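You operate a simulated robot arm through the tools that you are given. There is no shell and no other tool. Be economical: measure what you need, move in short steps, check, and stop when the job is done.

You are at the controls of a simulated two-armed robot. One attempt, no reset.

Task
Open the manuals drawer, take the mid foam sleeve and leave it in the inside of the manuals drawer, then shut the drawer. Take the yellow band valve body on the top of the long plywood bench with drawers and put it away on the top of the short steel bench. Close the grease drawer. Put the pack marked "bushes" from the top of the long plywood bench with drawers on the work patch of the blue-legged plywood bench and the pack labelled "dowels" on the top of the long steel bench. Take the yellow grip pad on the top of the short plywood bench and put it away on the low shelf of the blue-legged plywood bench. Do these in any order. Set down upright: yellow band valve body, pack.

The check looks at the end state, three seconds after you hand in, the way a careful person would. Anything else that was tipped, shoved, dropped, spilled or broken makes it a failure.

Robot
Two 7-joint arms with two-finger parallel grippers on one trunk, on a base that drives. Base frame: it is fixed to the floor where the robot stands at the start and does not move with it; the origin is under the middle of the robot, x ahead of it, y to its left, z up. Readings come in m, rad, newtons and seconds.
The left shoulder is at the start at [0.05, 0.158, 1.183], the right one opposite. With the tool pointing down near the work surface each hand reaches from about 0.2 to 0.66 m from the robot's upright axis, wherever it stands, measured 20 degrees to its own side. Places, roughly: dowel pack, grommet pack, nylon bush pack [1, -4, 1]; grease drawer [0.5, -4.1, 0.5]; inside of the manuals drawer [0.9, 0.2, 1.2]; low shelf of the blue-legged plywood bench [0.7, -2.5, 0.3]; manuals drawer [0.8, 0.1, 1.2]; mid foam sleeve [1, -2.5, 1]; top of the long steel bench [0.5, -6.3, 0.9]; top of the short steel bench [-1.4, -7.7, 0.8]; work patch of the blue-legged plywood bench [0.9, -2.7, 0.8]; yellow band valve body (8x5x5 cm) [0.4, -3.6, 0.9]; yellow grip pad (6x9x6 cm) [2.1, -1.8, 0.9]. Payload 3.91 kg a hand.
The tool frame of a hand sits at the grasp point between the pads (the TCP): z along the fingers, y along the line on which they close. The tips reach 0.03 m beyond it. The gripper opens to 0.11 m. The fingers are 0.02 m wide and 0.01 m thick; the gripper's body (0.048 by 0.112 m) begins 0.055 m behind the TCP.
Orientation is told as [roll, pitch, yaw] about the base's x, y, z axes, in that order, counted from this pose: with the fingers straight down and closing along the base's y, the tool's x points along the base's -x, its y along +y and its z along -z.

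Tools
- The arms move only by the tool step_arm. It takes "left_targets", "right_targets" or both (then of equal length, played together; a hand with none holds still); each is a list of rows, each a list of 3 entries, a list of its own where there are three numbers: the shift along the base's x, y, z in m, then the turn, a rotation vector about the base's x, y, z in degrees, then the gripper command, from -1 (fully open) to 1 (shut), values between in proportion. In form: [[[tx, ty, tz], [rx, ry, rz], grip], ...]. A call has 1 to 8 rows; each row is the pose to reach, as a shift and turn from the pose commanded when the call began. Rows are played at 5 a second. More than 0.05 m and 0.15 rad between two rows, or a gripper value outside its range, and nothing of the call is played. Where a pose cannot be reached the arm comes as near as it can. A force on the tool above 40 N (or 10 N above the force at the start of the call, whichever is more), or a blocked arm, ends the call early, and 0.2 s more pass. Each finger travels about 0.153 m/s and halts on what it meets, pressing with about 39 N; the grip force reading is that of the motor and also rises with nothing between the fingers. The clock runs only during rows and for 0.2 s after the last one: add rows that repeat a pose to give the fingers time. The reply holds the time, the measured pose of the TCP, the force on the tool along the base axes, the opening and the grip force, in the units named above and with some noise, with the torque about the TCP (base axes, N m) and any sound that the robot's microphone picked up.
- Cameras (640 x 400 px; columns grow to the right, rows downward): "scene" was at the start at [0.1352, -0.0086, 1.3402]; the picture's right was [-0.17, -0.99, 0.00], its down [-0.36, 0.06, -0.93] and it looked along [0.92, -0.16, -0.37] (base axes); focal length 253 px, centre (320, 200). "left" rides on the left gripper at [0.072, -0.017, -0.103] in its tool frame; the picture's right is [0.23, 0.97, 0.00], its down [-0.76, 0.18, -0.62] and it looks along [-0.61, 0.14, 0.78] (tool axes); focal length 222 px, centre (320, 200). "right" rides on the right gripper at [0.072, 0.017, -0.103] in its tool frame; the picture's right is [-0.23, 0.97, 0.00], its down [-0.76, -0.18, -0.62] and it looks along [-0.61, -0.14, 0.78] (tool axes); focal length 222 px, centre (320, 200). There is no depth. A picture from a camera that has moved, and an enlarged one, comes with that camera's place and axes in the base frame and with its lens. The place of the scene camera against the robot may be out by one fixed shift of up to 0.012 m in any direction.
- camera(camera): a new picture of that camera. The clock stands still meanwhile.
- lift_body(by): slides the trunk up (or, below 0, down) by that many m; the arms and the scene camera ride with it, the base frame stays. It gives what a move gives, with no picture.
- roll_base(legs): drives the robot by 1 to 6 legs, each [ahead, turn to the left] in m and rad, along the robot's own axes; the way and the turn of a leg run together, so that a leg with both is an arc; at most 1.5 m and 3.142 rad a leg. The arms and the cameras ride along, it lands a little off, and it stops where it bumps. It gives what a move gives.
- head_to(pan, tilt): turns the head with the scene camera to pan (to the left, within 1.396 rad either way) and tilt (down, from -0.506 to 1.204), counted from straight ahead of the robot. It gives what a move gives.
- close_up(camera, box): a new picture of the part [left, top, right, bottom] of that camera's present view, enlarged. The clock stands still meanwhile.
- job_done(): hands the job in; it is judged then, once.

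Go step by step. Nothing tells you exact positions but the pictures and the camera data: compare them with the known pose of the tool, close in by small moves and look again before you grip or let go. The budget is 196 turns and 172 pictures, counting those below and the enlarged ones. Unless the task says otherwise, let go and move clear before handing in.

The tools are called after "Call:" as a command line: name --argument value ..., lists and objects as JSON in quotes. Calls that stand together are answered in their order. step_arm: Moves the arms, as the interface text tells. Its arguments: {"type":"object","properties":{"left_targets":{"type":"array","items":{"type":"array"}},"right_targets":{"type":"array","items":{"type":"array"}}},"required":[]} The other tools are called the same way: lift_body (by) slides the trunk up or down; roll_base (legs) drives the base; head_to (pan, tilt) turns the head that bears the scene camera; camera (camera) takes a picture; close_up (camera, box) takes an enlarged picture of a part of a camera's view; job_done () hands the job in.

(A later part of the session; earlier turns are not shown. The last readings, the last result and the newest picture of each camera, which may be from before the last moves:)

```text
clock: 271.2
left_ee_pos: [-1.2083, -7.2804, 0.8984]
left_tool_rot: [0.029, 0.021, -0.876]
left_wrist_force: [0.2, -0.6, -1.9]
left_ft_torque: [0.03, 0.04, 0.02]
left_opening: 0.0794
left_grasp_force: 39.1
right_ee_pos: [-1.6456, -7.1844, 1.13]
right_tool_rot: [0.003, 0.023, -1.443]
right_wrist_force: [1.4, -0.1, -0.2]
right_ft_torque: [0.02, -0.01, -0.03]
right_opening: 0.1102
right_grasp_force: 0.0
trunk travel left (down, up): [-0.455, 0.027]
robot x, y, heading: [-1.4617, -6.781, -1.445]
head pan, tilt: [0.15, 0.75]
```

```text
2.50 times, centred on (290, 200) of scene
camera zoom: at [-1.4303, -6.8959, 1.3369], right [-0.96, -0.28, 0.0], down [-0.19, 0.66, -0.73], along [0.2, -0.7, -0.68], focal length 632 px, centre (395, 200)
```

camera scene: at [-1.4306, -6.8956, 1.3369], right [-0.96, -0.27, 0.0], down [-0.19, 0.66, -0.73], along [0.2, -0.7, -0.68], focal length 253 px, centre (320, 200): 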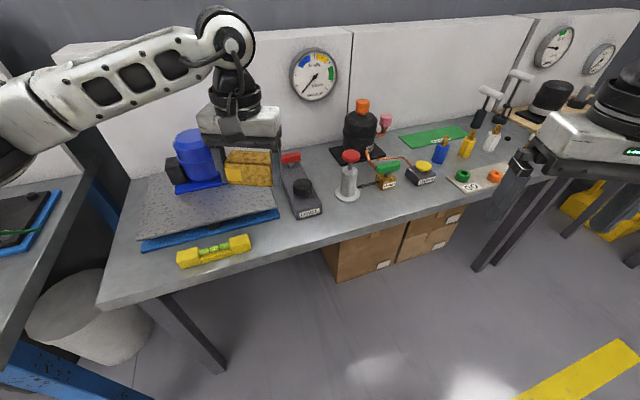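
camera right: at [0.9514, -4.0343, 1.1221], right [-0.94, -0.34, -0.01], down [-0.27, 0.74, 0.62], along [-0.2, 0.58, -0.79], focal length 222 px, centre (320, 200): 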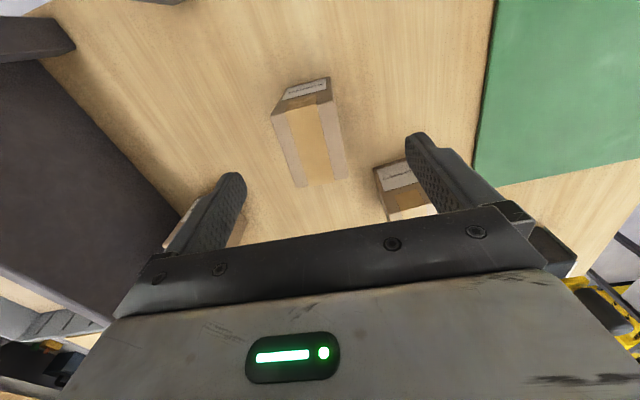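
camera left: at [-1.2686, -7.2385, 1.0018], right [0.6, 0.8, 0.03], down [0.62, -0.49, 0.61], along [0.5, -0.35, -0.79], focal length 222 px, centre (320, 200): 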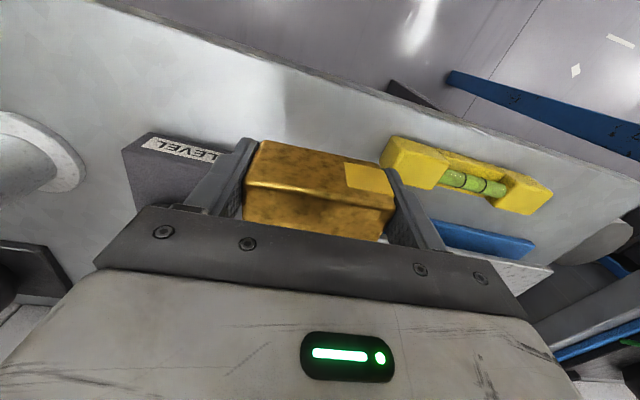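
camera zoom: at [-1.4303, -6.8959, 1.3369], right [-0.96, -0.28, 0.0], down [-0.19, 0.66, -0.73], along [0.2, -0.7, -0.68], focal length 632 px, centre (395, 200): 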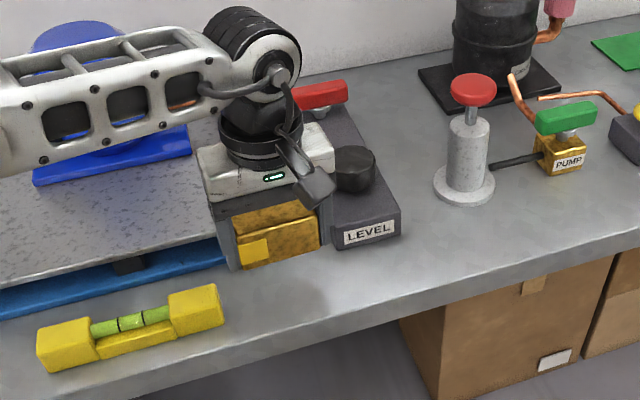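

The gap there is too tight next to the LEVEL tool. The strip right of it, in front of the red-topped post, has no side obstacles; I'll raise and shift there.

Call:
step_arm --left_targets '[[[0, 0, 0.04], [0, 0, 0], 1], [[0, 0, 0.09], [0, 0, 0], 1], [[-0.02, -0.004, 0.12], [0, 0, 0], 1], [[-0.06, -0.01, 0.13], [0, 0, 0], 1], [[-0.1, -0.015, 0.13], [0, 0, 0], 1], [[-0.14, -0.02, 0.13], [0, 0, 0], 1], [[-0.17, -0.03, 0.13], [0, 0, 0], 1]]'

Call:
roll_base --legs '[[0.1, 0]]'

Call:
camera --camera "left"

Call:
camera --camera "scene"

```text
clock: 272.8
left_ee_pos: [-1.3806, -7.3112, 1.0273]
left_tool_rot: [0.027, 0.022, -0.876]
left_wrist_force: [0.8, 0.1, -1.2]
left_ft_torque: [0.02, 0.02, 0.0]
left_opening: 0.0795
left_grasp_force: 38.9
right_ee_pos: [-1.6461, -7.1839, 1.1287]
right_tool_rot: [0.007, 0.024, -1.441]
right_wrist_force: [-0.3, 0.6, -0.8]
right_ft_torque: [-0.01, -0.01, 0.01]
right_opening: 0.1098
right_grasp_force: 0.1
trunk travel left (down, up): [-0.455, 0.027]
robot x, y, heading: [-1.4615, -6.7841, -1.444]
head pan, tilt: [0.15, 0.75]
```

```text
clock: 273.9
left_ee_pos: [-1.3641, -7.4104, 1.0258]
left_tool_rot: [0.027, 0.024, -0.877]
left_wrist_force: [0.8, -0.8, -1.9]
left_ft_torque: [0.04, 0.01, 0.0]
left_opening: 0.0795
left_grasp_force: 38.4
right_ee_pos: [-1.6309, -7.2841, 1.129]
right_tool_rot: [0.007, 0.024, -1.438]
right_wrist_force: [0.1, -0.5, 0.2]
right_ft_torque: [0.03, -0.02, 0.01]
right_opening: 0.1099
right_grasp_force: 0.2
trunk travel left (down, up): [-0.455, 0.027]
robot x, y, heading: [-1.4469, -6.8841, -1.437]
head pan, tilt: [0.15, 0.75]
```

```text
65 pictures are left
camera left: at [-1.4245, -7.3702, 1.1299], right [0.6, 0.8, 0.03], down [0.62, -0.49, 0.61], along [0.5, -0.35, -0.79], focal length 222 px, centre (320, 200)
```

left: 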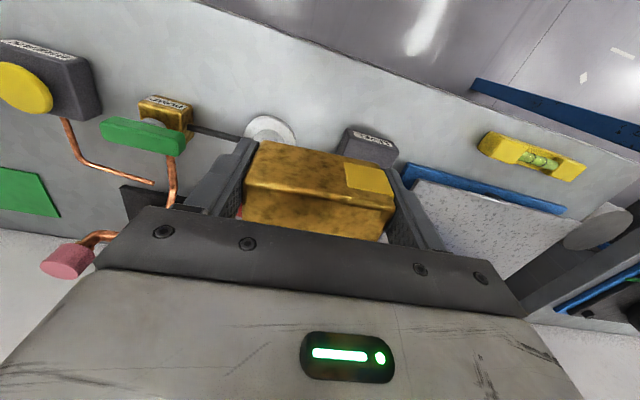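

```text
64 pictures are left
camera scene: at [-1.4172, -6.9958, 1.3367], right [-0.96, -0.28, 0.0], down [-0.19, 0.66, -0.73], along [0.2, -0.7, -0.68], focal length 253 px, centre (320, 200)
```

scene: 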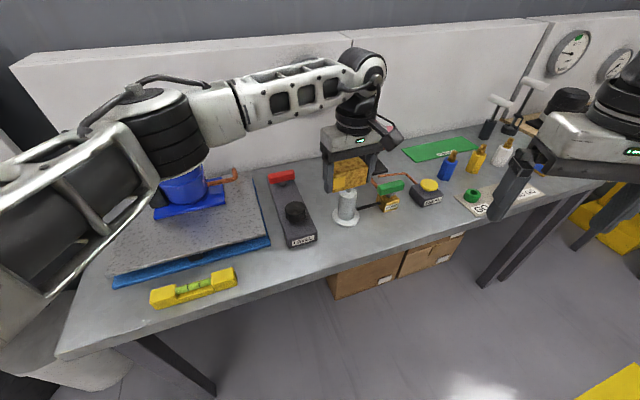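

Looking at the whole bench, the best free area is its left front corner, left of the yellow level, near [-0.93, -7.09]. I'll raise the valve, back off a little and turn left toward it.

Call:
step_arm --left_targets '[[[0, 0, 0.045], [0, 0, 0], 1], [[0, 0, 0.09], [0, 0, 0], 1], [[0, 0.02, 0.13], [0, 0, 0], 1], [[0, 0.06, 0.14], [0, 0, 0], 1]]'

Call:
roll_base --legs '[[-0.12, 0], [0, 0.75]]'

Call:
head_to --pan 0.2 --tilt 0.75

Call:
camera --camera "scene"

```text
clock: 274.9
left_ee_pos: [-1.367, -7.3485, 1.1644]
left_tool_rot: [0.027, 0.021, -0.876]
left_wrist_force: [-0.4, 0.2, -1.4]
left_ft_torque: [0.02, 0.02, 0.02]
left_opening: 0.0797
left_grasp_force: 38.8
right_ee_pos: [-1.6302, -7.2832, 1.1293]
right_tool_rot: [0.005, 0.02, -1.437]
right_wrist_force: [0.4, 0.7, -0.2]
right_ft_torque: [0.0, -0.01, -0.02]
right_opening: 0.1102
right_grasp_force: 0.1
trunk travel left (down, up): [-0.455, 0.027]
robot x, y, heading: [-1.4499, -6.8805, -1.44]
head pan, tilt: [0.15, 0.75]
```

```text
clock: 278.1
left_ee_pos: [-1.0916, -7.0567, 1.1625]
left_tool_rot: [0.028, 0.02, -0.145]
left_wrist_force: [-0.6, 0.3, -1.8]
left_ft_torque: [-0.01, 0.01, 0.01]
left_opening: 0.0797
left_grasp_force: 38.8
right_ee_pos: [-1.3322, -7.1849, 1.1299]
right_tool_rot: [0.006, 0.023, -0.707]
right_wrist_force: [0.0, -0.2, -0.4]
right_ft_torque: [-0.01, -0.01, 0.02]
right_opening: 0.1103
right_grasp_force: 0.1
trunk travel left (down, up): [-0.455, 0.027]
robot x, y, heading: [-1.4642, -6.7667, -0.709]
head pan, tilt: [0.15, 0.75]
```

```text
clock: 278.7
left_ee_pos: [-1.0911, -7.0575, 1.1627]
left_tool_rot: [0.029, 0.022, -0.144]
left_wrist_force: [0.9, 0.6, -1.3]
left_ft_torque: [0.0, 0.03, -0.01]
left_opening: 0.0795
left_grasp_force: 39.2
right_ee_pos: [-1.332, -7.184, 1.1304]
right_tool_rot: [0.006, 0.022, -0.707]
right_wrist_force: [-0.3, 0.4, 0.1]
right_ft_torque: [0.01, 0.0, -0.01]
right_opening: 0.11
right_grasp_force: 0.1
trunk travel left (down, up): [-0.455, 0.027]
robot x, y, heading: [-1.4636, -6.7676, -0.706]
head pan, tilt: [0.201, 0.75]
```

```text
63 pictures are left
camera scene: at [-1.3582, -6.824, 1.3369], right [-0.49, -0.87, 0.0], down [-0.6, 0.33, -0.73], along [0.64, -0.36, -0.68], focal length 253 px, centre (320, 200)
```

scene: 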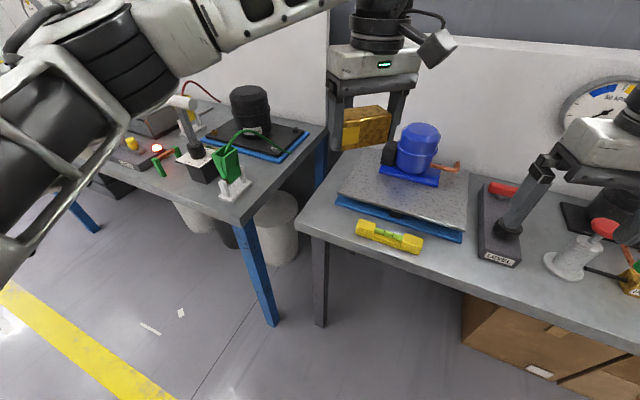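

The corner spot is confirmed at about [-0.942, -7.092]. Moving the valve over it, parallel to the edge.

Call:
step_arm --left_targets '[[[0.03, -0.007, 0], [0, 0, -8], 1], [[0.06, -0.014, 0], [0, 0, -16], 1], [[0.09, -0.021, -0.01], [0, 0, -24], 1], [[0.12, -0.028, -0.03], [0, 0, -32], 1], [[0.149, -0.0345, -0.06], [0, 0, -40], 1], [[0.149, -0.0345, -0.105], [0, 0, -42.5], 1], [[0.149, -0.0345, -0.15], [0, 0, -42.5], 1], [[0.149, -0.0345, -0.195], [0, 0, -42.5], 1]]'

Call:
camera --camera "left"

Call:
close_up --camera "scene" --box '[260, 140, 420, 260]'

```text
clock: 280.5
left_ee_pos: [-0.9432, -7.0926, 0.9662]
left_tool_rot: [0.03, 0.022, -0.887]
left_wrist_force: [-0.4, 0.3, -0.9]
left_ft_torque: [0.0, 0.01, 0.0]
left_opening: 0.0798
left_grasp_force: 39.2
right_ee_pos: [-1.3326, -7.1838, 1.1298]
right_tool_rot: [0.006, 0.024, -0.707]
right_wrist_force: [0.1, 0.5, 0.1]
right_ft_torque: [-0.01, 0.03, -0.01]
right_opening: 0.11
right_grasp_force: 0.0
trunk travel left (down, up): [-0.455, 0.027]
robot x, y, heading: [-1.4651, -6.7685, -0.711]
head pan, tilt: [0.201, 0.75]
```

```text
62 pictures are left
camera left: at [-1.0037, -7.0506, 1.0698], right [0.61, 0.79, 0.03], down [0.61, -0.5, 0.61], along [0.5, -0.35, -0.79], focal length 222 px, centre (320, 200)
```

left: 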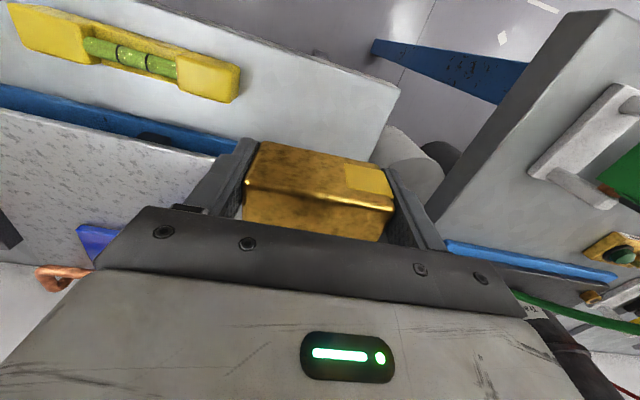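

```text
3.33 times, centred on (340, 200) of scene
camera zoom: at [-1.3579, -6.8242, 1.3369], right [-0.49, -0.87, 0.0], down [-0.6, 0.33, -0.73], along [0.64, -0.36, -0.68], focal length 842 px, centre (253, 200)
```

zoom: 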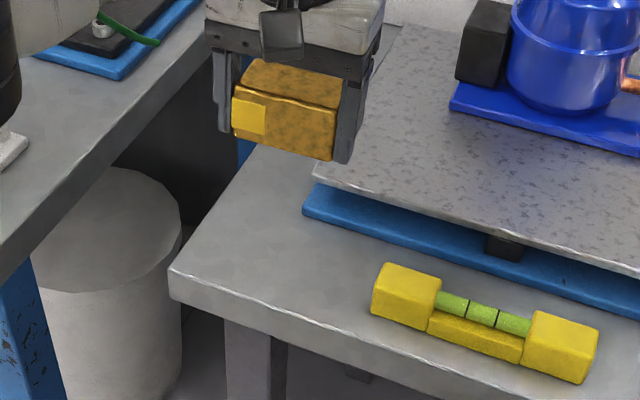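

The landing point is the middle of the free corner. Lowering.

Call:
step_arm --left_targets '[[[0, 0, -0.04], [0, 0, 0], 1], [[0, 0, -0.08], [0, 0, 0], 1], [[0, 0, -0.1], [0, 0, 0], 1]]'

Call:
close_up --camera "scene" --box '[260, 140, 420, 260]'

```text
clock: 281.3
left_ee_pos: [-0.9616, -7.0908, 0.871]
left_tool_rot: [0.037, 0.019, -0.875]
left_wrist_force: [1.5, 0.5, -1.0]
left_ft_torque: [0.04, 0.1, -0.02]
left_opening: 0.0797
left_grasp_force: 39.4
left hand out of reach, approached as far as the arm can: row 2, 3
right_ee_pos: [-1.3329, -7.1862, 1.1285]
right_tool_rot: [0.007, 0.022, -0.708]
right_wrist_force: [-0.3, -0.3, 0.2]
right_ft_torque: [0.05, -0.01, -0.01]
right_opening: 0.1098
right_grasp_force: 0.0
trunk travel left (down, up): [-0.455, 0.027]
robot x, y, heading: [-1.4636, -6.7645, -0.709]
head pan, tilt: [0.201, 0.75]
```

```text
3.33 times, centred on (340, 200) of scene
camera zoom: at [-1.3583, -6.8256, 1.3367], right [-0.49, -0.87, 0.0], down [-0.6, 0.33, -0.73], along [0.64, -0.35, -0.68], focal length 842 px, centre (253, 200)
```

zoom: 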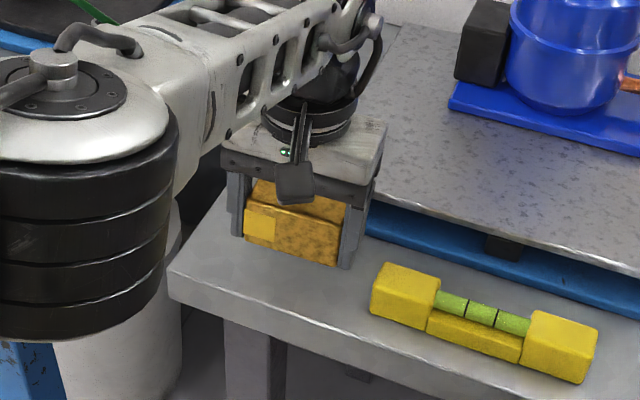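

The arm is at its reach limit down here. I'll raise the hand a bit, lower the trunk, and re-centre.

Call:
step_arm --left_targets '[[[0.005, -0.002, 0.04], [0, 0, 0], 1], [[0.01, -0.004, 0.08], [0, 0, 0], 1]]'

Call:
lift_body --by -0.08

Call:
step_arm --left_targets '[[[0.004, -0.004, 0.0], [0, 0, -0.5], 1], [[0.008, -0.005, -0.005], [0, 0, -0.5], 1], [[0.008, -0.005, -0.012], [0, 0, -0.5], 1]]'

```text
clock: 281.9
left_ee_pos: [-0.9587, -7.1065, 0.9566]
left_tool_rot: [0.032, 0.018, -0.877]
left_wrist_force: [-0.6, -0.4, -1.8]
left_ft_torque: [0.01, -0.02, 0.02]
left_opening: 0.0795
left_grasp_force: 39.0
left hand out of reach, approached as far as the arm can: row 1, 2
right_ee_pos: [-1.3315, -7.1841, 1.1298]
right_tool_rot: [0.006, 0.02, -0.706]
right_wrist_force: [-0.1, 0.5, 0.0]
right_ft_torque: [-0.01, -0.02, -0.03]
right_opening: 0.1102
right_grasp_force: 0.0
trunk travel left (down, up): [-0.455, 0.027]
robot x, y, heading: [-1.4622, -6.7653, -0.711]
head pan, tilt: [0.201, 0.75]
```

```text
clock: 283.1
left_ee_pos: [-0.9579, -7.1074, 0.8759]
left_tool_rot: [0.031, 0.022, -0.877]
left_wrist_force: [0.4, 0.1, -1.3]
left_ft_torque: [0.0, 0.01, -0.01]
left_opening: 0.0794
left_grasp_force: 39.0
right_ee_pos: [-1.3318, -7.1844, 1.0501]
right_tool_rot: [0.006, 0.021, -0.706]
right_wrist_force: [-0.2, 0.0, -0.7]
right_ft_torque: [0.03, -0.03, 0.02]
right_opening: 0.1099
right_grasp_force: 0.0
trunk travel left (down, up): [-0.375, 0.107]
robot x, y, heading: [-1.4669, -6.7664, -0.708]
head pan, tilt: [0.201, 0.75]
```

```text
clock: 283.9
left_ee_pos: [-0.9579, -7.1079, 0.8756]
left_tool_rot: [0.032, 0.021, -0.886]
left_wrist_force: [-0.9, -0.2, -1.8]
left_ft_torque: [0.04, 0.0, 0.0]
left_opening: 0.0797
left_grasp_force: 39.5
left hand out of reach, approached as far as the arm can: row 1, 2, 3
right_ee_pos: [-1.3325, -7.1842, 1.0489]
right_tool_rot: [0.005, 0.023, -0.707]
right_wrist_force: [-0.2, 0.0, 0.0]
right_ft_torque: [0.0, -0.02, -0.01]
right_opening: 0.11
right_grasp_force: 0.1
trunk travel left (down, up): [-0.375, 0.107]
robot x, y, heading: [-1.465, -6.7641, -0.71]
head pan, tilt: [0.201, 0.75]
```

Slightly short of reach still. I'll pull the hand back 4 cm, roll 5 cm closer, and then position.

Call:
step_arm --left_targets '[[[-0.015, 0.02, 0.01], [0, 0, 0], 1], [[-0.03, 0.04, 0.02], [0, 0, 0], 1]]'

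Call:
roll_base --legs '[[0.06, 0]]'

```text
clock: 284.5
left_ee_pos: [-0.9582, -7.1083, 0.8752]
left_tool_rot: [0.033, 0.022, -0.885]
left_wrist_force: [-0.3, -0.4, -2.3]
left_ft_torque: [0.03, -0.01, -0.01]
left_opening: 0.0796
left_grasp_force: 38.8
left hand out of reach, approached as far as the arm can: row 1, 2
right_ee_pos: [-1.3327, -7.1852, 1.0496]
right_tool_rot: [0.006, 0.023, -0.708]
right_wrist_force: [-0.2, -0.3, -0.1]
right_ft_torque: [-0.02, 0.0, -0.01]
right_opening: 0.11
right_grasp_force: 0.1
trunk travel left (down, up): [-0.375, 0.107]
robot x, y, heading: [-1.4664, -6.7656, -0.711]
head pan, tilt: [0.201, 0.75]
```

```text
clock: 285.6
left_ee_pos: [-0.9166, -7.1456, 0.8743]
left_tool_rot: [0.029, 0.046, -0.894]
left_wrist_force: [-1.5, 2.2, -1.4]
left_ft_torque: [0.02, 0.05, -0.1]
left_opening: 0.0803
left_grasp_force: 39.3
right_ee_pos: [-1.2846, -7.2245, 1.0497]
right_tool_rot: [0.007, 0.02, -0.708]
right_wrist_force: [0.2, 0.0, 0.2]
right_ft_torque: [-0.03, 0.01, -0.02]
right_opening: 0.1099
right_grasp_force: 0.2
trunk travel left (down, up): [-0.375, 0.107]
robot x, y, heading: [-1.4157, -6.8079, -0.712]
head pan, tilt: [0.201, 0.75]
stopped in leg 1: the force on the tool passed its limit at 52 N (the readings are from after the stop); the commanded pose is now the measured one
```

The valve bumped the plate as the base rolled (the earlier hand retreat hadn't taken effect). I'll back the hand off and check the plate.

Call:
step_arm --left_targets '[[[-0.02, 0.025, 0.005], [0, 0, 0], 1], [[-0.03, 0.05, 0.02], [0, 0, 0], 1]]'

Call:
camera --camera "scene"

Call:
camera --camera "left"

```text
clock: 286.2
left_ee_pos: [-0.9145, -7.1452, 0.8735]
left_tool_rot: [0.029, 0.047, -0.893]
left_wrist_force: [-2.4, 3.5, -0.6]
left_ft_torque: [0.04, 0.04, -0.14]
left_opening: 0.0803
left_grasp_force: 39.5
left hand out of reach, approached as far as the arm can: row 1, 2
right_ee_pos: [-1.2848, -7.2249, 1.0497]
right_tool_rot: [0.005, 0.02, -0.708]
right_wrist_force: [0.2, 0.1, -0.2]
right_ft_torque: [-0.02, -0.05, -0.02]
right_opening: 0.1099
right_grasp_force: 0.1
trunk travel left (down, up): [-0.375, 0.107]
robot x, y, heading: [-1.4171, -6.8042, -0.709]
head pan, tilt: [0.201, 0.75]
```

```text
59 pictures are left
camera scene: at [-1.3108, -6.8642, 1.2569], right [-0.49, -0.87, 0.0], down [-0.6, 0.33, -0.73], along [0.64, -0.36, -0.68], focal length 253 px, centre (320, 200)
```

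scene: 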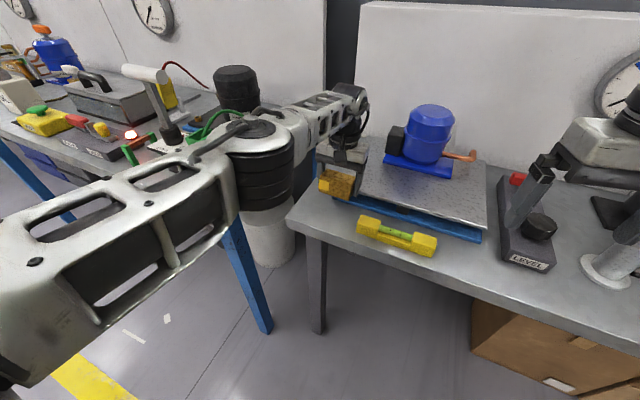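

```text
58 pictures are left
camera left: at [-0.9744, -7.1055, 0.9789], right [0.62, 0.79, 0.04], down [0.62, -0.52, 0.59], along [0.49, -0.34, -0.81], focal length 222 px, centre (320, 200)
```

left: 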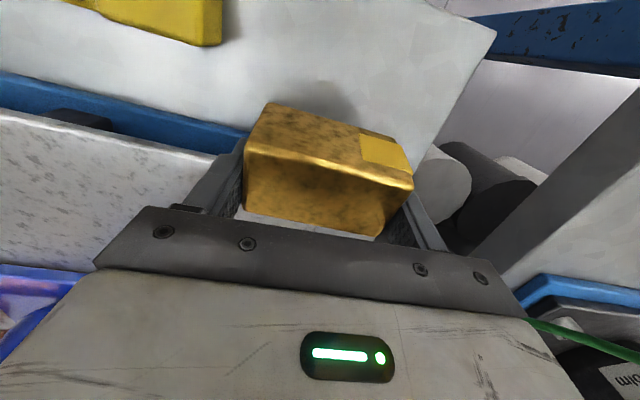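

The valve was pushed a little in the grip and the arm seems stuck near a joint limit. I'll try lifting straight up with a small yaw change.

Call:
step_arm --left_targets '[[[0, 0, 0.02], [0, 0, 3], 1], [[0, 0, 0.05], [0, 0, 6], 1], [[0, 0, 0.08], [0, 0, 9], 1], [[-0.02, 0.02, 0.11], [0, 0, 12], 1]]'

```text
clock: 287.2
left_ee_pos: [-0.9396, -7.1547, 0.9998]
left_tool_rot: [0.032, 0.066, -0.716]
left_wrist_force: [-0.5, 0.0, -2.4]
left_ft_torque: [-0.01, -0.05, 0.03]
left_opening: 0.0803
left_grasp_force: 39.0
left hand out of reach, approached as far as the arm can: row 4
right_ee_pos: [-1.2858, -7.2264, 1.0491]
right_tool_rot: [0.008, 0.021, -0.707]
right_wrist_force: [-1.3, -0.1, 0.4]
right_ft_torque: [-0.02, -0.05, 0.02]
right_opening: 0.1099
right_grasp_force: 0.1
trunk travel left (down, up): [-0.375, 0.107]
robot x, y, heading: [-1.4185, -6.8034, -0.713]
head pan, tilt: [0.201, 0.75]
```

It lifted free. I'll roll the base back to bring the hand clear, then test the arm and inspect the valve.

Call:
roll_base --legs '[[-0.12, 0]]'

Call:
step_arm --left_targets '[[[-0.02, 0.02, 0.02], [0, 0, 4], 1], [[-0.05, 0.045, 0.04], [0, 0, 8], 1], [[-0.08, 0.07, 0.06], [0, 0, 12], 1]]'

Call:
camera --camera "left"

Call:
camera --camera "scene"

```text
clock: 288.5
left_ee_pos: [-1.0286, -7.0782, 0.9987]
left_tool_rot: [0.032, 0.067, -0.719]
left_wrist_force: [0.8, -0.2, -2.2]
left_ft_torque: [-0.04, -0.01, -0.01]
left_opening: 0.0804
left_grasp_force: 38.4
right_ee_pos: [-1.3775, -7.1471, 1.0492]
right_tool_rot: [0.006, 0.021, -0.712]
right_wrist_force: [0.1, -0.4, 0.3]
right_ft_torque: [0.01, -0.02, 0.03]
right_opening: 0.1101
right_grasp_force: 0.1
trunk travel left (down, up): [-0.375, 0.107]
robot x, y, heading: [-1.5086, -6.7255, -0.717]
head pan, tilt: [0.201, 0.75]
```

```text
clock: 289.3
left_ee_pos: [-1.0952, -7.0956, 1.0738]
left_tool_rot: [0.035, 0.081, -0.612]
left_wrist_force: [0.5, 0.6, -1.9]
left_ft_torque: [-0.02, 0.04, 0.03]
left_opening: 0.0804
left_grasp_force: 39.3
left hand out of reach, approached as far as the arm can: row 1, 2, 3
right_ee_pos: [-1.3751, -7.1478, 1.0503]
right_tool_rot: [0.005, 0.023, -0.71]
right_wrist_force: [0.5, -0.4, 0.2]
right_ft_torque: [0.0, 0.02, -0.02]
right_opening: 0.1102
right_grasp_force: 0.1
trunk travel left (down, up): [-0.375, 0.107]
robot x, y, heading: [-1.5077, -6.725, -0.712]
head pan, tilt: [0.201, 0.75]
```

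```text
57 pictures are left
camera left: at [-1.1591, -7.0773, 1.1809], right [0.37, 0.93, 0.05], down [0.75, -0.34, 0.56], along [0.54, -0.17, -0.82], focal length 222 px, centre (320, 200)
```

left: 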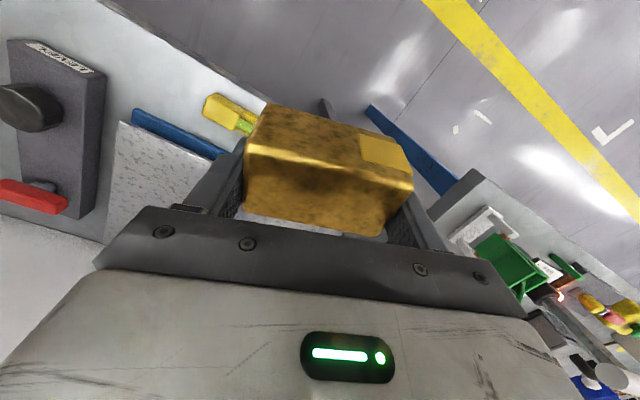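

```text
56 pictures are left
camera scene: at [-1.4003, -6.7864, 1.2567], right [-0.49, -0.87, 0.0], down [-0.6, 0.33, -0.73], along [0.64, -0.36, -0.68], focal length 253 px, centre (320, 200)
```

scene: 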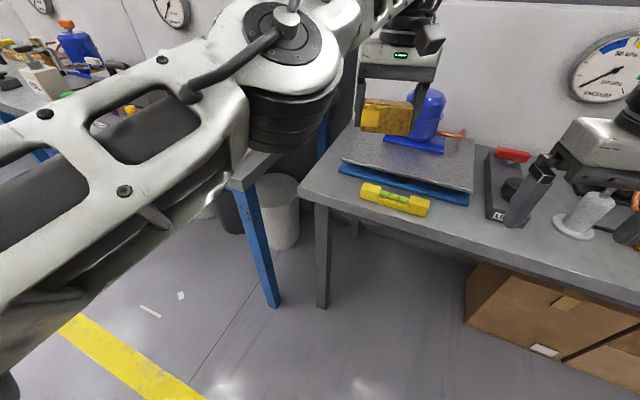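

The plate and its items look unmoved. The arm is in an awkward posture, so I'll bring the hand back toward its nominal place to my left.

Call:
step_arm --left_targets '[[[-0.02, 0.03, 0.02], [0, 0, 0], 1], [[-0.03, 0.07, 0.03], [0, 0, 0], 1], [[-0.03, 0.11, 0.03], [0, 0, 0], 1], [[-0.02, 0.15, 0.03], [0, 0, 0], 1], [[-0.01, 0.19, 0.03], [0, 0, 0], 1], [[0.01, 0.22, 0.03], [0, 0, 0], 1]]'

```text
clock: 290.7
left_ee_pos: [-1.1002, -7.0954, 1.0897]
left_tool_rot: [0.037, 0.084, -0.614]
left_wrist_force: [0.5, 0.6, -2.3]
left_ft_torque: [0.01, -0.03, -0.03]
left_opening: 0.0801
left_grasp_force: 39.1
left hand out of reach, approached as far as the arm can: row 1, 2, 3, 4, 5, 6
right_ee_pos: [-1.3763, -7.1477, 1.0491]
right_tool_rot: [0.006, 0.022, -0.712]
right_wrist_force: [-0.3, -0.8, 0.1]
right_ft_torque: [0.03, 0.0, -0.01]
right_opening: 0.11
right_grasp_force: 0.0
trunk travel left (down, up): [-0.375, 0.107]
robot x, y, heading: [-1.5121, -6.7275, -0.711]
head pan, tilt: [0.201, 0.75]
```

The arm is stuck in a folded posture. I'll lift it higher and outward to let it unfold.

Call:
step_arm --left_targets '[[[0.0, 0.0, 0.045], [0, 0, 0], 1], [[0.0, 0.0, 0.09], [0, 0, 0], 1], [[0.0, 0.0, 0.135], [0, 0, 0], 1], [[0.03, -0.02, 0.157], [0, 0, 0], 1], [[0.07, -0.045, 0.157], [0, 0, 0], 1], [[0.11, -0.07, 0.157], [0, 0, 0], 1], [[0.15, -0.095, 0.157], [0, 0, 0], 1], [[0.187, -0.12, 0.157], [0, 0, 0], 1]]'

Call:
camera --camera "scene"

```text
clock: 292.5
left_ee_pos: [-1.0721, -7.0528, 1.1697]
left_tool_rot: [0.036, 0.082, -0.613]
left_wrist_force: [-0.6, -0.4, -2.6]
left_ft_torque: [-0.03, 0.01, 0.05]
left_opening: 0.0803
left_grasp_force: 38.8
left hand out of reach, approached as far as the arm can: row 1, 2, 3, 4, 5, 6, 7, 8
right_ee_pos: [-1.3778, -7.1475, 1.0495]
right_tool_rot: [0.007, 0.023, -0.711]
right_wrist_force: [0.2, -0.1, 0.4]
right_ft_torque: [0.01, 0.02, -0.03]
right_opening: 0.1098
right_grasp_force: 0.1
trunk travel left (down, up): [-0.375, 0.107]
robot x, y, heading: [-1.5093, -6.7236, -0.711]
head pan, tilt: [0.201, 0.75]
```

```text
55 pictures are left
camera scene: at [-1.4015, -6.7868, 1.2569], right [-0.49, -0.87, 0.0], down [-0.59, 0.33, -0.73], along [0.64, -0.36, -0.68], focal length 253 px, centre (320, 200)
```

scene: 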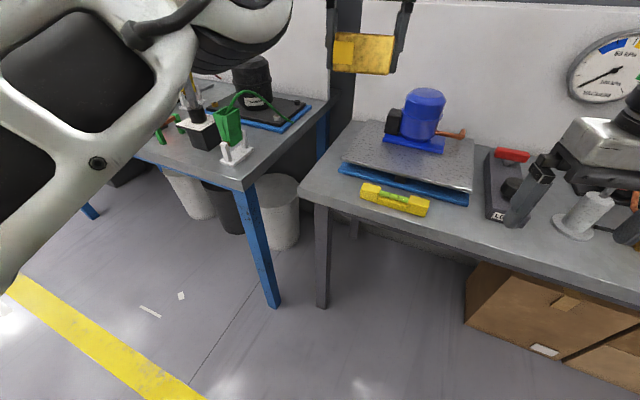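

It is loosening upward. I'll add a yaw turn to the left, where the arm was comfortable before.

Call:
step_arm --left_targets '[[[0, 0, 0], [0, 0, 8], 1], [[0, 0, 0], [0, 0, 16], 1], [[0, 0, 0], [0, 0, 24], 1], [[0, 0, 0], [0, 0, 32], 1], [[0, 0, 0], [0, 0, 40], 1], [[0, 0, 0], [0, 0, 40], 1]]'

```text
clock: 293.9
left_ee_pos: [-1.065, -7.0506, 1.1747]
left_tool_rot: [0.035, 0.082, 0.087]
left_wrist_force: [-0.2, 0.1, -1.9]
left_ft_torque: [0.0, -0.01, -0.01]
left_opening: 0.0801
left_grasp_force: 39.0
left hand out of reach, approached as far as the arm can: row 2, 3, 4, 5, 6
right_ee_pos: [-1.3772, -7.1463, 1.0497]
right_tool_rot: [0.006, 0.023, -0.712]
right_wrist_force: [0.3, -0.2, 0.2]
right_ft_torque: [-0.01, 0.01, -0.02]
right_opening: 0.1098
right_grasp_force: 0.0
trunk travel left (down, up): [-0.375, 0.107]
robot x, y, heading: [-1.5119, -6.7242, -0.711]
head pan, tilt: [0.201, 0.75]
```

Yaw is free but sideways motion isn't. I'll back the base into open space and ask for a stretched-out leftward reach to unwind the elbow.

Call:
roll_base --legs '[[-0.25, 0]]'

Call:
step_arm --left_targets '[[[0.04, 0.028, -0.01], [0, 0, 0], 1], [[0.08, 0.056, -0.02], [0, 0, 0], 1], [[0.12, 0.085, -0.03], [0, 0, 0], 1], [[0.16, 0.113, -0.04], [0, 0, 0], 1], [[0.2, 0.14, -0.05], [0, 0, 0], 1], [[0.23, 0.17, -0.05], [0, 0, 0], 1], [[0.26, 0.2, -0.05], [0, 0, 0], 1]]'

Call:
head_to --pan 0.9 --tilt 0.35

Call:
camera --camera "scene"

```text
clock: 295.7
left_ee_pos: [-1.2572, -6.887, 1.1755]
left_tool_rot: [0.034, 0.083, 0.083]
left_wrist_force: [0.2, 0.8, -1.1]
left_ft_torque: [-0.01, -0.01, 0.01]
left_opening: 0.0797
left_grasp_force: 39.1
right_ee_pos: [-1.5682, -6.9842, 1.0498]
right_tool_rot: [0.009, 0.022, -0.714]
right_wrist_force: [-0.1, 0.5, -0.7]
right_ft_torque: [0.01, -0.02, -0.01]
right_opening: 0.1101
right_grasp_force: 0.1
trunk travel left (down, up): [-0.375, 0.107]
robot x, y, heading: [-1.6941, -6.5643, -0.717]
head pan, tilt: [0.201, 0.75]
```

```text
refused: row 3 steps farther than a row can; nothing moved
```

```text
clock: 296.8
left_ee_pos: [-1.2564, -6.8873, 1.1755]
left_tool_rot: [0.036, 0.081, 0.082]
left_wrist_force: [0.4, -0.4, -0.5]
left_ft_torque: [-0.03, -0.01, 0.02]
left_opening: 0.0799
left_grasp_force: 39.3
right_ee_pos: [-1.568, -6.9843, 1.0492]
right_tool_rot: [0.007, 0.023, -0.715]
right_wrist_force: [-0.2, 0.5, 0.4]
right_ft_torque: [-0.03, 0.04, 0.03]
right_opening: 0.1101
right_grasp_force: 0.0
trunk travel left (down, up): [-0.375, 0.107]
robot x, y, heading: [-1.6981, -6.5613, -0.712]
head pan, tilt: [0.901, 0.351]
```

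```text
54 pictures are left
camera scene: at [-1.5718, -6.5652, 1.2925], right [0.18, -0.98, 0.0], down [-0.34, -0.06, -0.94], along [0.92, 0.17, -0.34], focal length 253 px, centre (320, 200)
```

scene: 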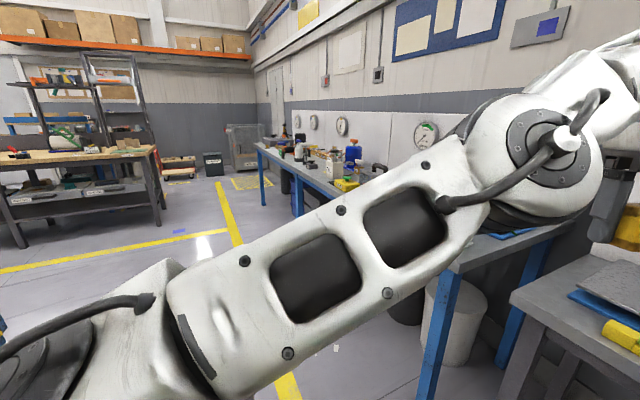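

The elbow has swung up high. I'll command the hand downward and outward in small rows to bring the elbow down.

Call:
step_arm --left_targets '[[[0.03, 0.02, -0.03], [0, 0, 0], 1], [[0.06, 0.04, -0.06], [0, 0, 0], 1], [[0.09, 0.06, -0.09], [0, 0, 0], 1], [[0.1, 0.07, -0.13], [0, 0, 0], 1], [[0.1, 0.07, -0.17], [0, 0, 0], 1], [[0.1, 0.07, -0.21], [0, 0, 0], 1], [[0.1, 0.07, -0.25], [0, 0, 0], 1], [[0.1, 0.07, -0.28], [0, 0, 0], 1]]'

```text
clock: 298.6
left_ee_pos: [-1.1612, -6.8157, 0.895]
left_tool_rot: [0.034, 0.082, 0.083]
left_wrist_force: [0.9, 0.2, -1.4]
left_ft_torque: [0.02, 0.02, 0.02]
left_opening: 0.0798
left_grasp_force: 38.9
right_ee_pos: [-1.5673, -6.9853, 1.0499]
right_tool_rot: [0.008, 0.023, -0.715]
right_wrist_force: [-1.0, -0.4, 0.5]
right_ft_torque: [0.01, -0.04, 0.03]
right_opening: 0.11
right_grasp_force: 0.0
trunk travel left (down, up): [-0.375, 0.107]
robot x, y, heading: [-1.6953, -6.5636, -0.712]
head pan, tilt: [0.901, 0.351]
```

The arm is free again. I'll lift to a safe height and turn the valve back toward its placing yaw.

Call:
step_arm --left_targets '[[[-0.01, -0.003, 0.02], [0, 0, -7.5], 1], [[-0.02, -0.006, 0.04], [0, 0, -15], 1], [[-0.03, -0.009, 0.06], [0, 0, -22.5], 1], [[-0.04, -0.012, 0.08], [0, 0, -30], 1], [[-0.05, -0.015, 0.1], [0, 0, -37.5], 1], [[-0.06, -0.017, 0.12], [0, 0, -45], 1], [[-0.07, -0.019, 0.15], [0, 0, -52.5], 1], [[-0.07, -0.019, 0.16], [0, 0, -55.5], 1]]'

Call:
camera --camera "left"

```text
clock: 300.4
left_ee_pos: [-1.2281, -6.8365, 1.0545]
left_tool_rot: [0.035, 0.081, -0.889]
left_wrist_force: [-0.5, -0.4, -1.7]
left_ft_torque: [0.02, 0.02, -0.01]
left_opening: 0.0799
left_grasp_force: 39.2
right_ee_pos: [-1.5687, -6.9834, 1.049]
right_tool_rot: [0.009, 0.024, -0.716]
right_wrist_force: [0.0, -0.1, 0.4]
right_ft_torque: [0.0, -0.03, -0.02]
right_opening: 0.1101
right_grasp_force: 0.2
trunk travel left (down, up): [-0.375, 0.107]
robot x, y, heading: [-1.6969, -6.5642, -0.716]
head pan, tilt: [0.901, 0.351]
```

```text
53 pictures are left
camera left: at [-1.2845, -6.8001, 1.1621], right [0.61, 0.79, 0.05], down [0.63, -0.53, 0.56], along [0.47, -0.31, -0.82], focal length 222 px, centre (320, 200)
```

left: 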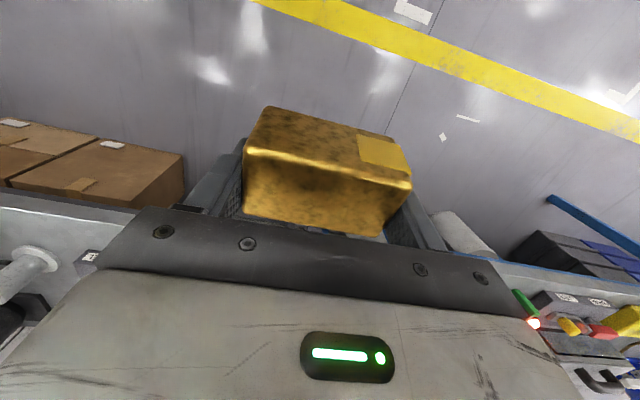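

The valve only slid about 1.5 cm back in the grip; it isn't tilted. I'll level the tool and drive back to the bench corner.

Call:
step_arm --left_targets '[[[0, 0, 0.01], [-2.3, -1.1, 0], 1], [[0, 0, 0.02], [-4.6, -2.25, 0], 1]]'

Call:
roll_base --legs '[[0.36, 0]]'

Call:
head_to --pan 0.15 --tilt 0.75

Call:
camera --camera "scene"

```text
clock: 301.0
left_ee_pos: [-1.2289, -6.8372, 1.0747]
left_tool_rot: [0.014, -0.005, -0.889]
left_wrist_force: [-0.5, 0.7, -2.0]
left_ft_torque: [-0.02, -0.04, 0.01]
left_opening: 0.08
left_grasp_force: 39.1
right_ee_pos: [-1.5686, -6.9842, 1.0497]
right_tool_rot: [0.007, 0.024, -0.715]
right_wrist_force: [0.0, 0.4, -0.4]
right_ft_torque: [-0.02, 0.01, 0.01]
right_opening: 0.1101
right_grasp_force: 0.1
trunk travel left (down, up): [-0.375, 0.107]
robot x, y, heading: [-1.6967, -6.5602, -0.716]
head pan, tilt: [0.901, 0.351]
```

```text
clock: 303.3
left_ee_pos: [-0.9517, -7.066, 1.075]
left_tool_rot: [0.016, -0.006, -0.876]
left_wrist_force: [0.6, -0.1, -1.4]
left_ft_torque: [0.0, 0.04, 0.02]
left_opening: 0.0797
left_grasp_force: 39.1
right_ee_pos: [-1.291, -7.2164, 1.0484]
right_tool_rot: [0.006, 0.022, -0.703]
right_wrist_force: [-0.3, -0.9, 0.0]
right_ft_torque: [-0.01, 0.01, 0.0]
right_opening: 0.1102
right_grasp_force: 0.1
trunk travel left (down, up): [-0.375, 0.107]
robot x, y, heading: [-1.4235, -6.7936, -0.703]
head pan, tilt: [0.901, 0.351]
```

```text
clock: 304.4
left_ee_pos: [-0.9521, -7.0667, 1.0745]
left_tool_rot: [0.014, -0.005, -0.876]
left_wrist_force: [-0.3, -0.5, -1.1]
left_ft_torque: [-0.02, 0.0, -0.02]
left_opening: 0.0799
left_grasp_force: 39.3
right_ee_pos: [-1.291, -7.2175, 1.0493]
right_tool_rot: [0.007, 0.023, -0.707]
right_wrist_force: [0.1, 1.1, -0.3]
right_ft_torque: [0.0, -0.02, -0.07]
right_opening: 0.1099
right_grasp_force: 0.1
trunk travel left (down, up): [-0.375, 0.107]
robot x, y, heading: [-1.4239, -6.7959, -0.701]
head pan, tilt: [0.15, 0.75]
```

```text
52 pictures are left
camera scene: at [-1.3205, -6.8594, 1.2569], right [-0.53, -0.85, 0.0], down [-0.58, 0.36, -0.73], along [0.62, -0.38, -0.68], focal length 253 px, centre (320, 200)
```

scene: 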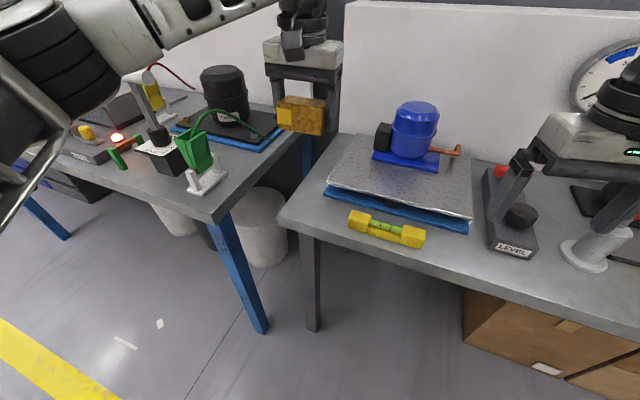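

Everything on the bench is still in place. Moving over the corner and descending in stages.

Call:
step_arm --left_targets '[[[0.01, -0.018, -0.02], [0, 0, 0], 1], [[0.017, -0.034, -0.06], [0, 0, 0], 1], [[0.017, -0.034, -0.105], [0, 0, 0], 1], [[0.017, -0.034, -0.15], [0, 0, 0], 1], [[0.017, -0.034, -0.185], [0, 0, 0], 1]]'

Call:
close_up --camera "scene" --box '[230, 110, 430, 260]'

```text
clock: 305.6
left_ee_pos: [-0.9332, -7.1018, 0.8888]
left_tool_rot: [0.015, -0.005, -0.876]
left_wrist_force: [0.1, 0.1, -2.0]
left_ft_torque: [0.03, 0.04, 0.0]
left_opening: 0.0799
left_grasp_force: 38.8
right_ee_pos: [-1.2918, -7.2174, 1.0491]
right_tool_rot: [0.006, 0.023, -0.703]
right_wrist_force: [0.3, -0.2, 0.2]
right_ft_torque: [0.0, -0.02, -0.02]
right_opening: 0.1098
right_grasp_force: 0.0
trunk travel left (down, up): [-0.375, 0.107]
robot x, y, heading: [-1.4255, -6.7993, -0.703]
head pan, tilt: [0.15, 0.75]
```

```text
2.67 times, centred on (330, 185) of scene
camera zoom: at [-1.3205, -6.8596, 1.2569], right [-0.53, -0.85, 0.0], down [-0.58, 0.36, -0.73], along [0.62, -0.38, -0.68], focal length 674 px, centre (293, 240)
```

zoom: 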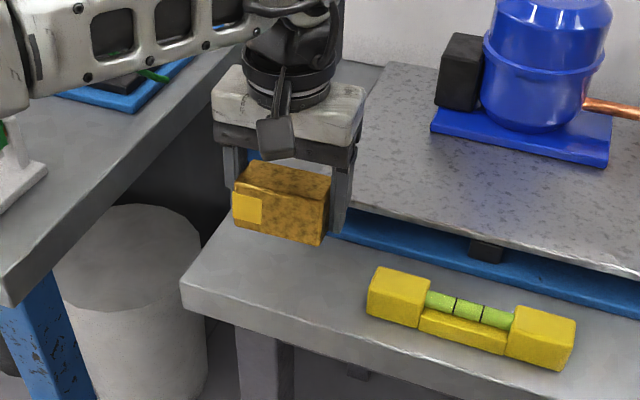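

Level and well placed above the free corner. Continuing down in small steps until contact.

Call:
step_arm --left_targets '[[[0, 0, -0.015], [0, 0, 0], 1], [[0, 0, -0.025], [0, 0, 0], 1], [[0, 0, -0.032], [0, 0, 0], 1]]'

Call:
step_arm --left_targets '[[[0, 0, -0.004], [0, 0, 0], 1], [[0, 0, -0.008], [0, 0, 0], 1]]'

Call:
close_up --camera "scene" --box '[230, 110, 430, 260]'

```text
clock: 306.4
left_ee_pos: [-0.9347, -7.1024, 0.8584]
left_tool_rot: [0.017, -0.007, -0.877]
left_wrist_force: [0.2, 0.4, -0.8]
left_ft_torque: [0.0, -0.02, 0.0]
left_opening: 0.0797
left_grasp_force: 38.4
right_ee_pos: [-1.2912, -7.2163, 1.0487]
right_tool_rot: [0.007, 0.024, -0.702]
right_wrist_force: [0.1, 0.7, -0.4]
right_ft_torque: [-0.01, -0.02, -0.02]
right_opening: 0.1098
right_grasp_force: 0.0
trunk travel left (down, up): [-0.375, 0.107]
robot x, y, heading: [-1.4252, -6.7988, -0.704]
head pan, tilt: [0.15, 0.75]
```

```text
clock: 307.0
left_ee_pos: [-0.9355, -7.1021, 0.8509]
left_tool_rot: [0.015, -0.003, -0.875]
left_wrist_force: [0.0, -0.1, -1.5]
left_ft_torque: [-0.01, -0.02, -0.01]
left_opening: 0.0796
left_grasp_force: 38.9
right_ee_pos: [-1.2915, -7.2164, 1.0503]
right_tool_rot: [0.006, 0.022, -0.704]
right_wrist_force: [-1.0, 0.9, -0.1]
right_ft_torque: [-0.01, 0.02, -0.01]
right_opening: 0.1104
right_grasp_force: 0.0
trunk travel left (down, up): [-0.375, 0.107]
robot x, y, heading: [-1.4237, -6.7952, -0.708]
head pan, tilt: [0.15, 0.75]
```

```text
2.67 times, centred on (330, 185) of scene
camera zoom: at [-1.3206, -6.8595, 1.2569], right [-0.53, -0.85, 0.0], down [-0.58, 0.36, -0.73], along [0.62, -0.39, -0.68], focal length 674 px, centre (293, 240)
```

zoom: 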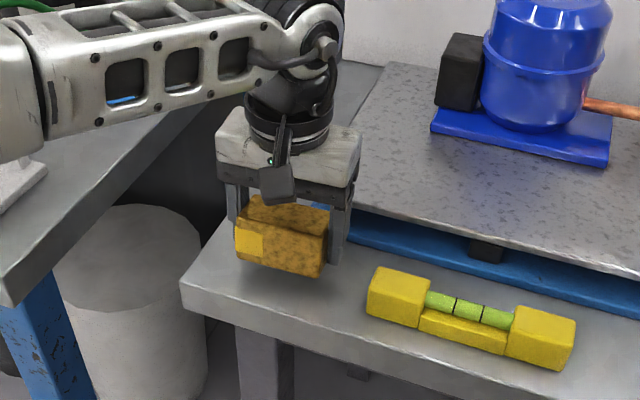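

Still a small gap. Creeping on.

Call:
step_arm --left_targets '[[[0, 0, -0.004], [0, 0, 0], 1], [[0, 0, -0.008], [0, 0, 0], 1], [[0, 0, -0.011], [0, 0, 0], 1]]'

Call:
step_arm --left_targets '[[[0, 0, -0.003], [0, 0, 0], 1], [[0, 0, -0.006], [0, 0, 0], 1]]'

```text
clock: 307.8
left_ee_pos: [-0.9346, -7.1007, 0.8394]
left_tool_rot: [0.017, -0.006, -0.877]
left_wrist_force: [0.7, -1.7, -2.6]
left_ft_torque: [0.0, 0.03, 0.0]
left_opening: 0.0796
left_grasp_force: 38.5
right_ee_pos: [-1.2911, -7.2161, 1.049]
right_tool_rot: [0.007, 0.022, -0.703]
right_wrist_force: [-0.6, -1.0, 0.5]
right_ft_torque: [0.0, 0.01, -0.01]
right_opening: 0.1101
right_grasp_force: 0.2
trunk travel left (down, up): [-0.375, 0.107]
robot x, y, heading: [-1.427, -6.7967, -0.703]
head pan, tilt: [0.15, 0.75]
```

```text
clock: 308.4
left_ee_pos: [-0.9359, -7.099, 0.8329]
left_tool_rot: [0.017, -0.005, -0.876]
left_wrist_force: [-0.4, 0.5, -1.7]
left_ft_torque: [0.01, -0.01, -0.04]
left_opening: 0.0796
left_grasp_force: 39.1
right_ee_pos: [-1.2915, -7.2165, 1.0489]
right_tool_rot: [0.006, 0.022, -0.704]
right_wrist_force: [0.3, -0.3, 0.0]
right_ft_torque: [-0.01, -0.01, 0.0]
right_opening: 0.1099
right_grasp_force: 0.1
trunk travel left (down, up): [-0.375, 0.107]
robot x, y, heading: [-1.4273, -6.7916, -0.701]
head pan, tilt: [0.15, 0.75]
```

Call:
step_arm --left_targets '[[[0, 0, -0.003], [0, 0, 0], 1], [[0, 0, -0.006], [0, 0, 0], 1], [[0, 0, -0.009], [0, 0, 0], 1], [[0, 0, -0.012], [0, 0, 0], 1]]'

Call:
close_up --camera "scene" --box '[230, 150, 390, 270]'

```text
clock: 309.4
left_ee_pos: [-0.9349, -7.1035, 0.8305]
left_tool_rot: [0.007, -0.016, -0.876]
left_wrist_force: [-1.8, 3.0, 14.3]
left_ft_torque: [-0.4, 0.5, -0.2]
left_opening: 0.0798
left_grasp_force: 39.0
right_ee_pos: [-1.2918, -7.215, 1.0502]
right_tool_rot: [0.006, 0.021, -0.704]
right_wrist_force: [-0.3, 0.5, -0.2]
right_ft_torque: [0.01, 0.03, 0.0]
right_opening: 0.1098
right_grasp_force: 0.1
trunk travel left (down, up): [-0.375, 0.107]
robot x, y, heading: [-1.4254, -6.7951, -0.701]
head pan, tilt: [0.15, 0.75]
stopped in row 4 (left hand): the force on the tool passed its limit at 43 N (the readings are from after the stop); the commanded pose is now the measured one
```

```text
3.33 times, centred on (310, 210) of scene
camera zoom: at [-1.3216, -6.8583, 1.2568], right [-0.53, -0.85, 0.0], down [-0.58, 0.36, -0.73], along [0.62, -0.39, -0.68], focal length 842 px, centre (353, 167)
```

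zoom: 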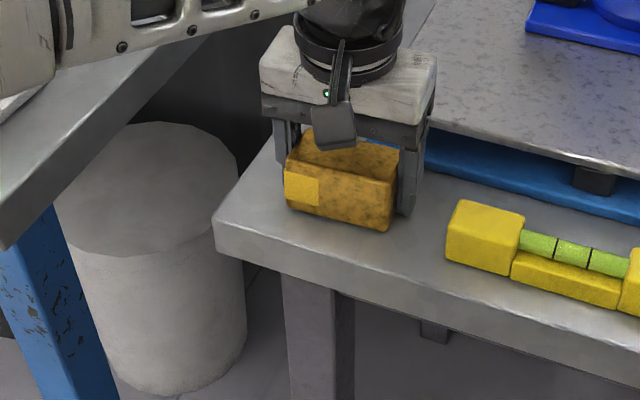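

The valve rests flat on the bench. Opening slightly and lifting off straight up.

Call:
step_arm --left_targets '[[[0, 0, 0.0], [0, 0, 0], -0.6], [[0, 0, 0.0], [0, 0, 0], -0.68], [[0, 0, 0.0], [0, 0, 0], -0.68], [[0, 0, 0.04], [0, 0, 0], -0.68], [[0, 0, 0.085], [0, 0, 0], -0.68], [[0, 0, 0.13], [0, 0, 0], -0.68], [[0, 0, 0.175], [0, 0, 0], -0.68], [[0, 0, 0.22], [0, 0, 0], -0.68]]'

Call:
camera --camera "scene"

```text
clock: 311.2
left_ee_pos: [-0.9331, -7.1043, 1.0502]
left_tool_rot: [0.01, -0.013, -0.876]
left_wrist_force: [0.8, 0.3, -0.3]
left_ft_torque: [0.02, -0.01, -0.01]
left_opening: 0.0923
left_grasp_force: 0.0
right_ee_pos: [-1.2915, -7.2166, 1.0486]
right_tool_rot: [0.008, 0.021, -0.703]
right_wrist_force: [0.2, -1.0, -0.1]
right_ft_torque: [0.01, -0.01, 0.02]
right_opening: 0.11
right_grasp_force: 0.0
trunk travel left (down, up): [-0.375, 0.107]
robot x, y, heading: [-1.4248, -6.7981, -0.71]
head pan, tilt: [0.15, 0.75]
```

```text
48 pictures are left
camera scene: at [-1.3211, -6.8592, 1.2569], right [-0.53, -0.85, 0.0], down [-0.58, 0.36, -0.73], along [0.62, -0.39, -0.68], focal length 253 px, centre (320, 200)
```

scene: 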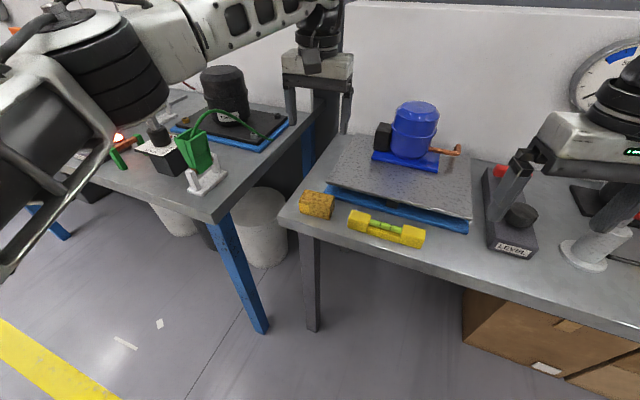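

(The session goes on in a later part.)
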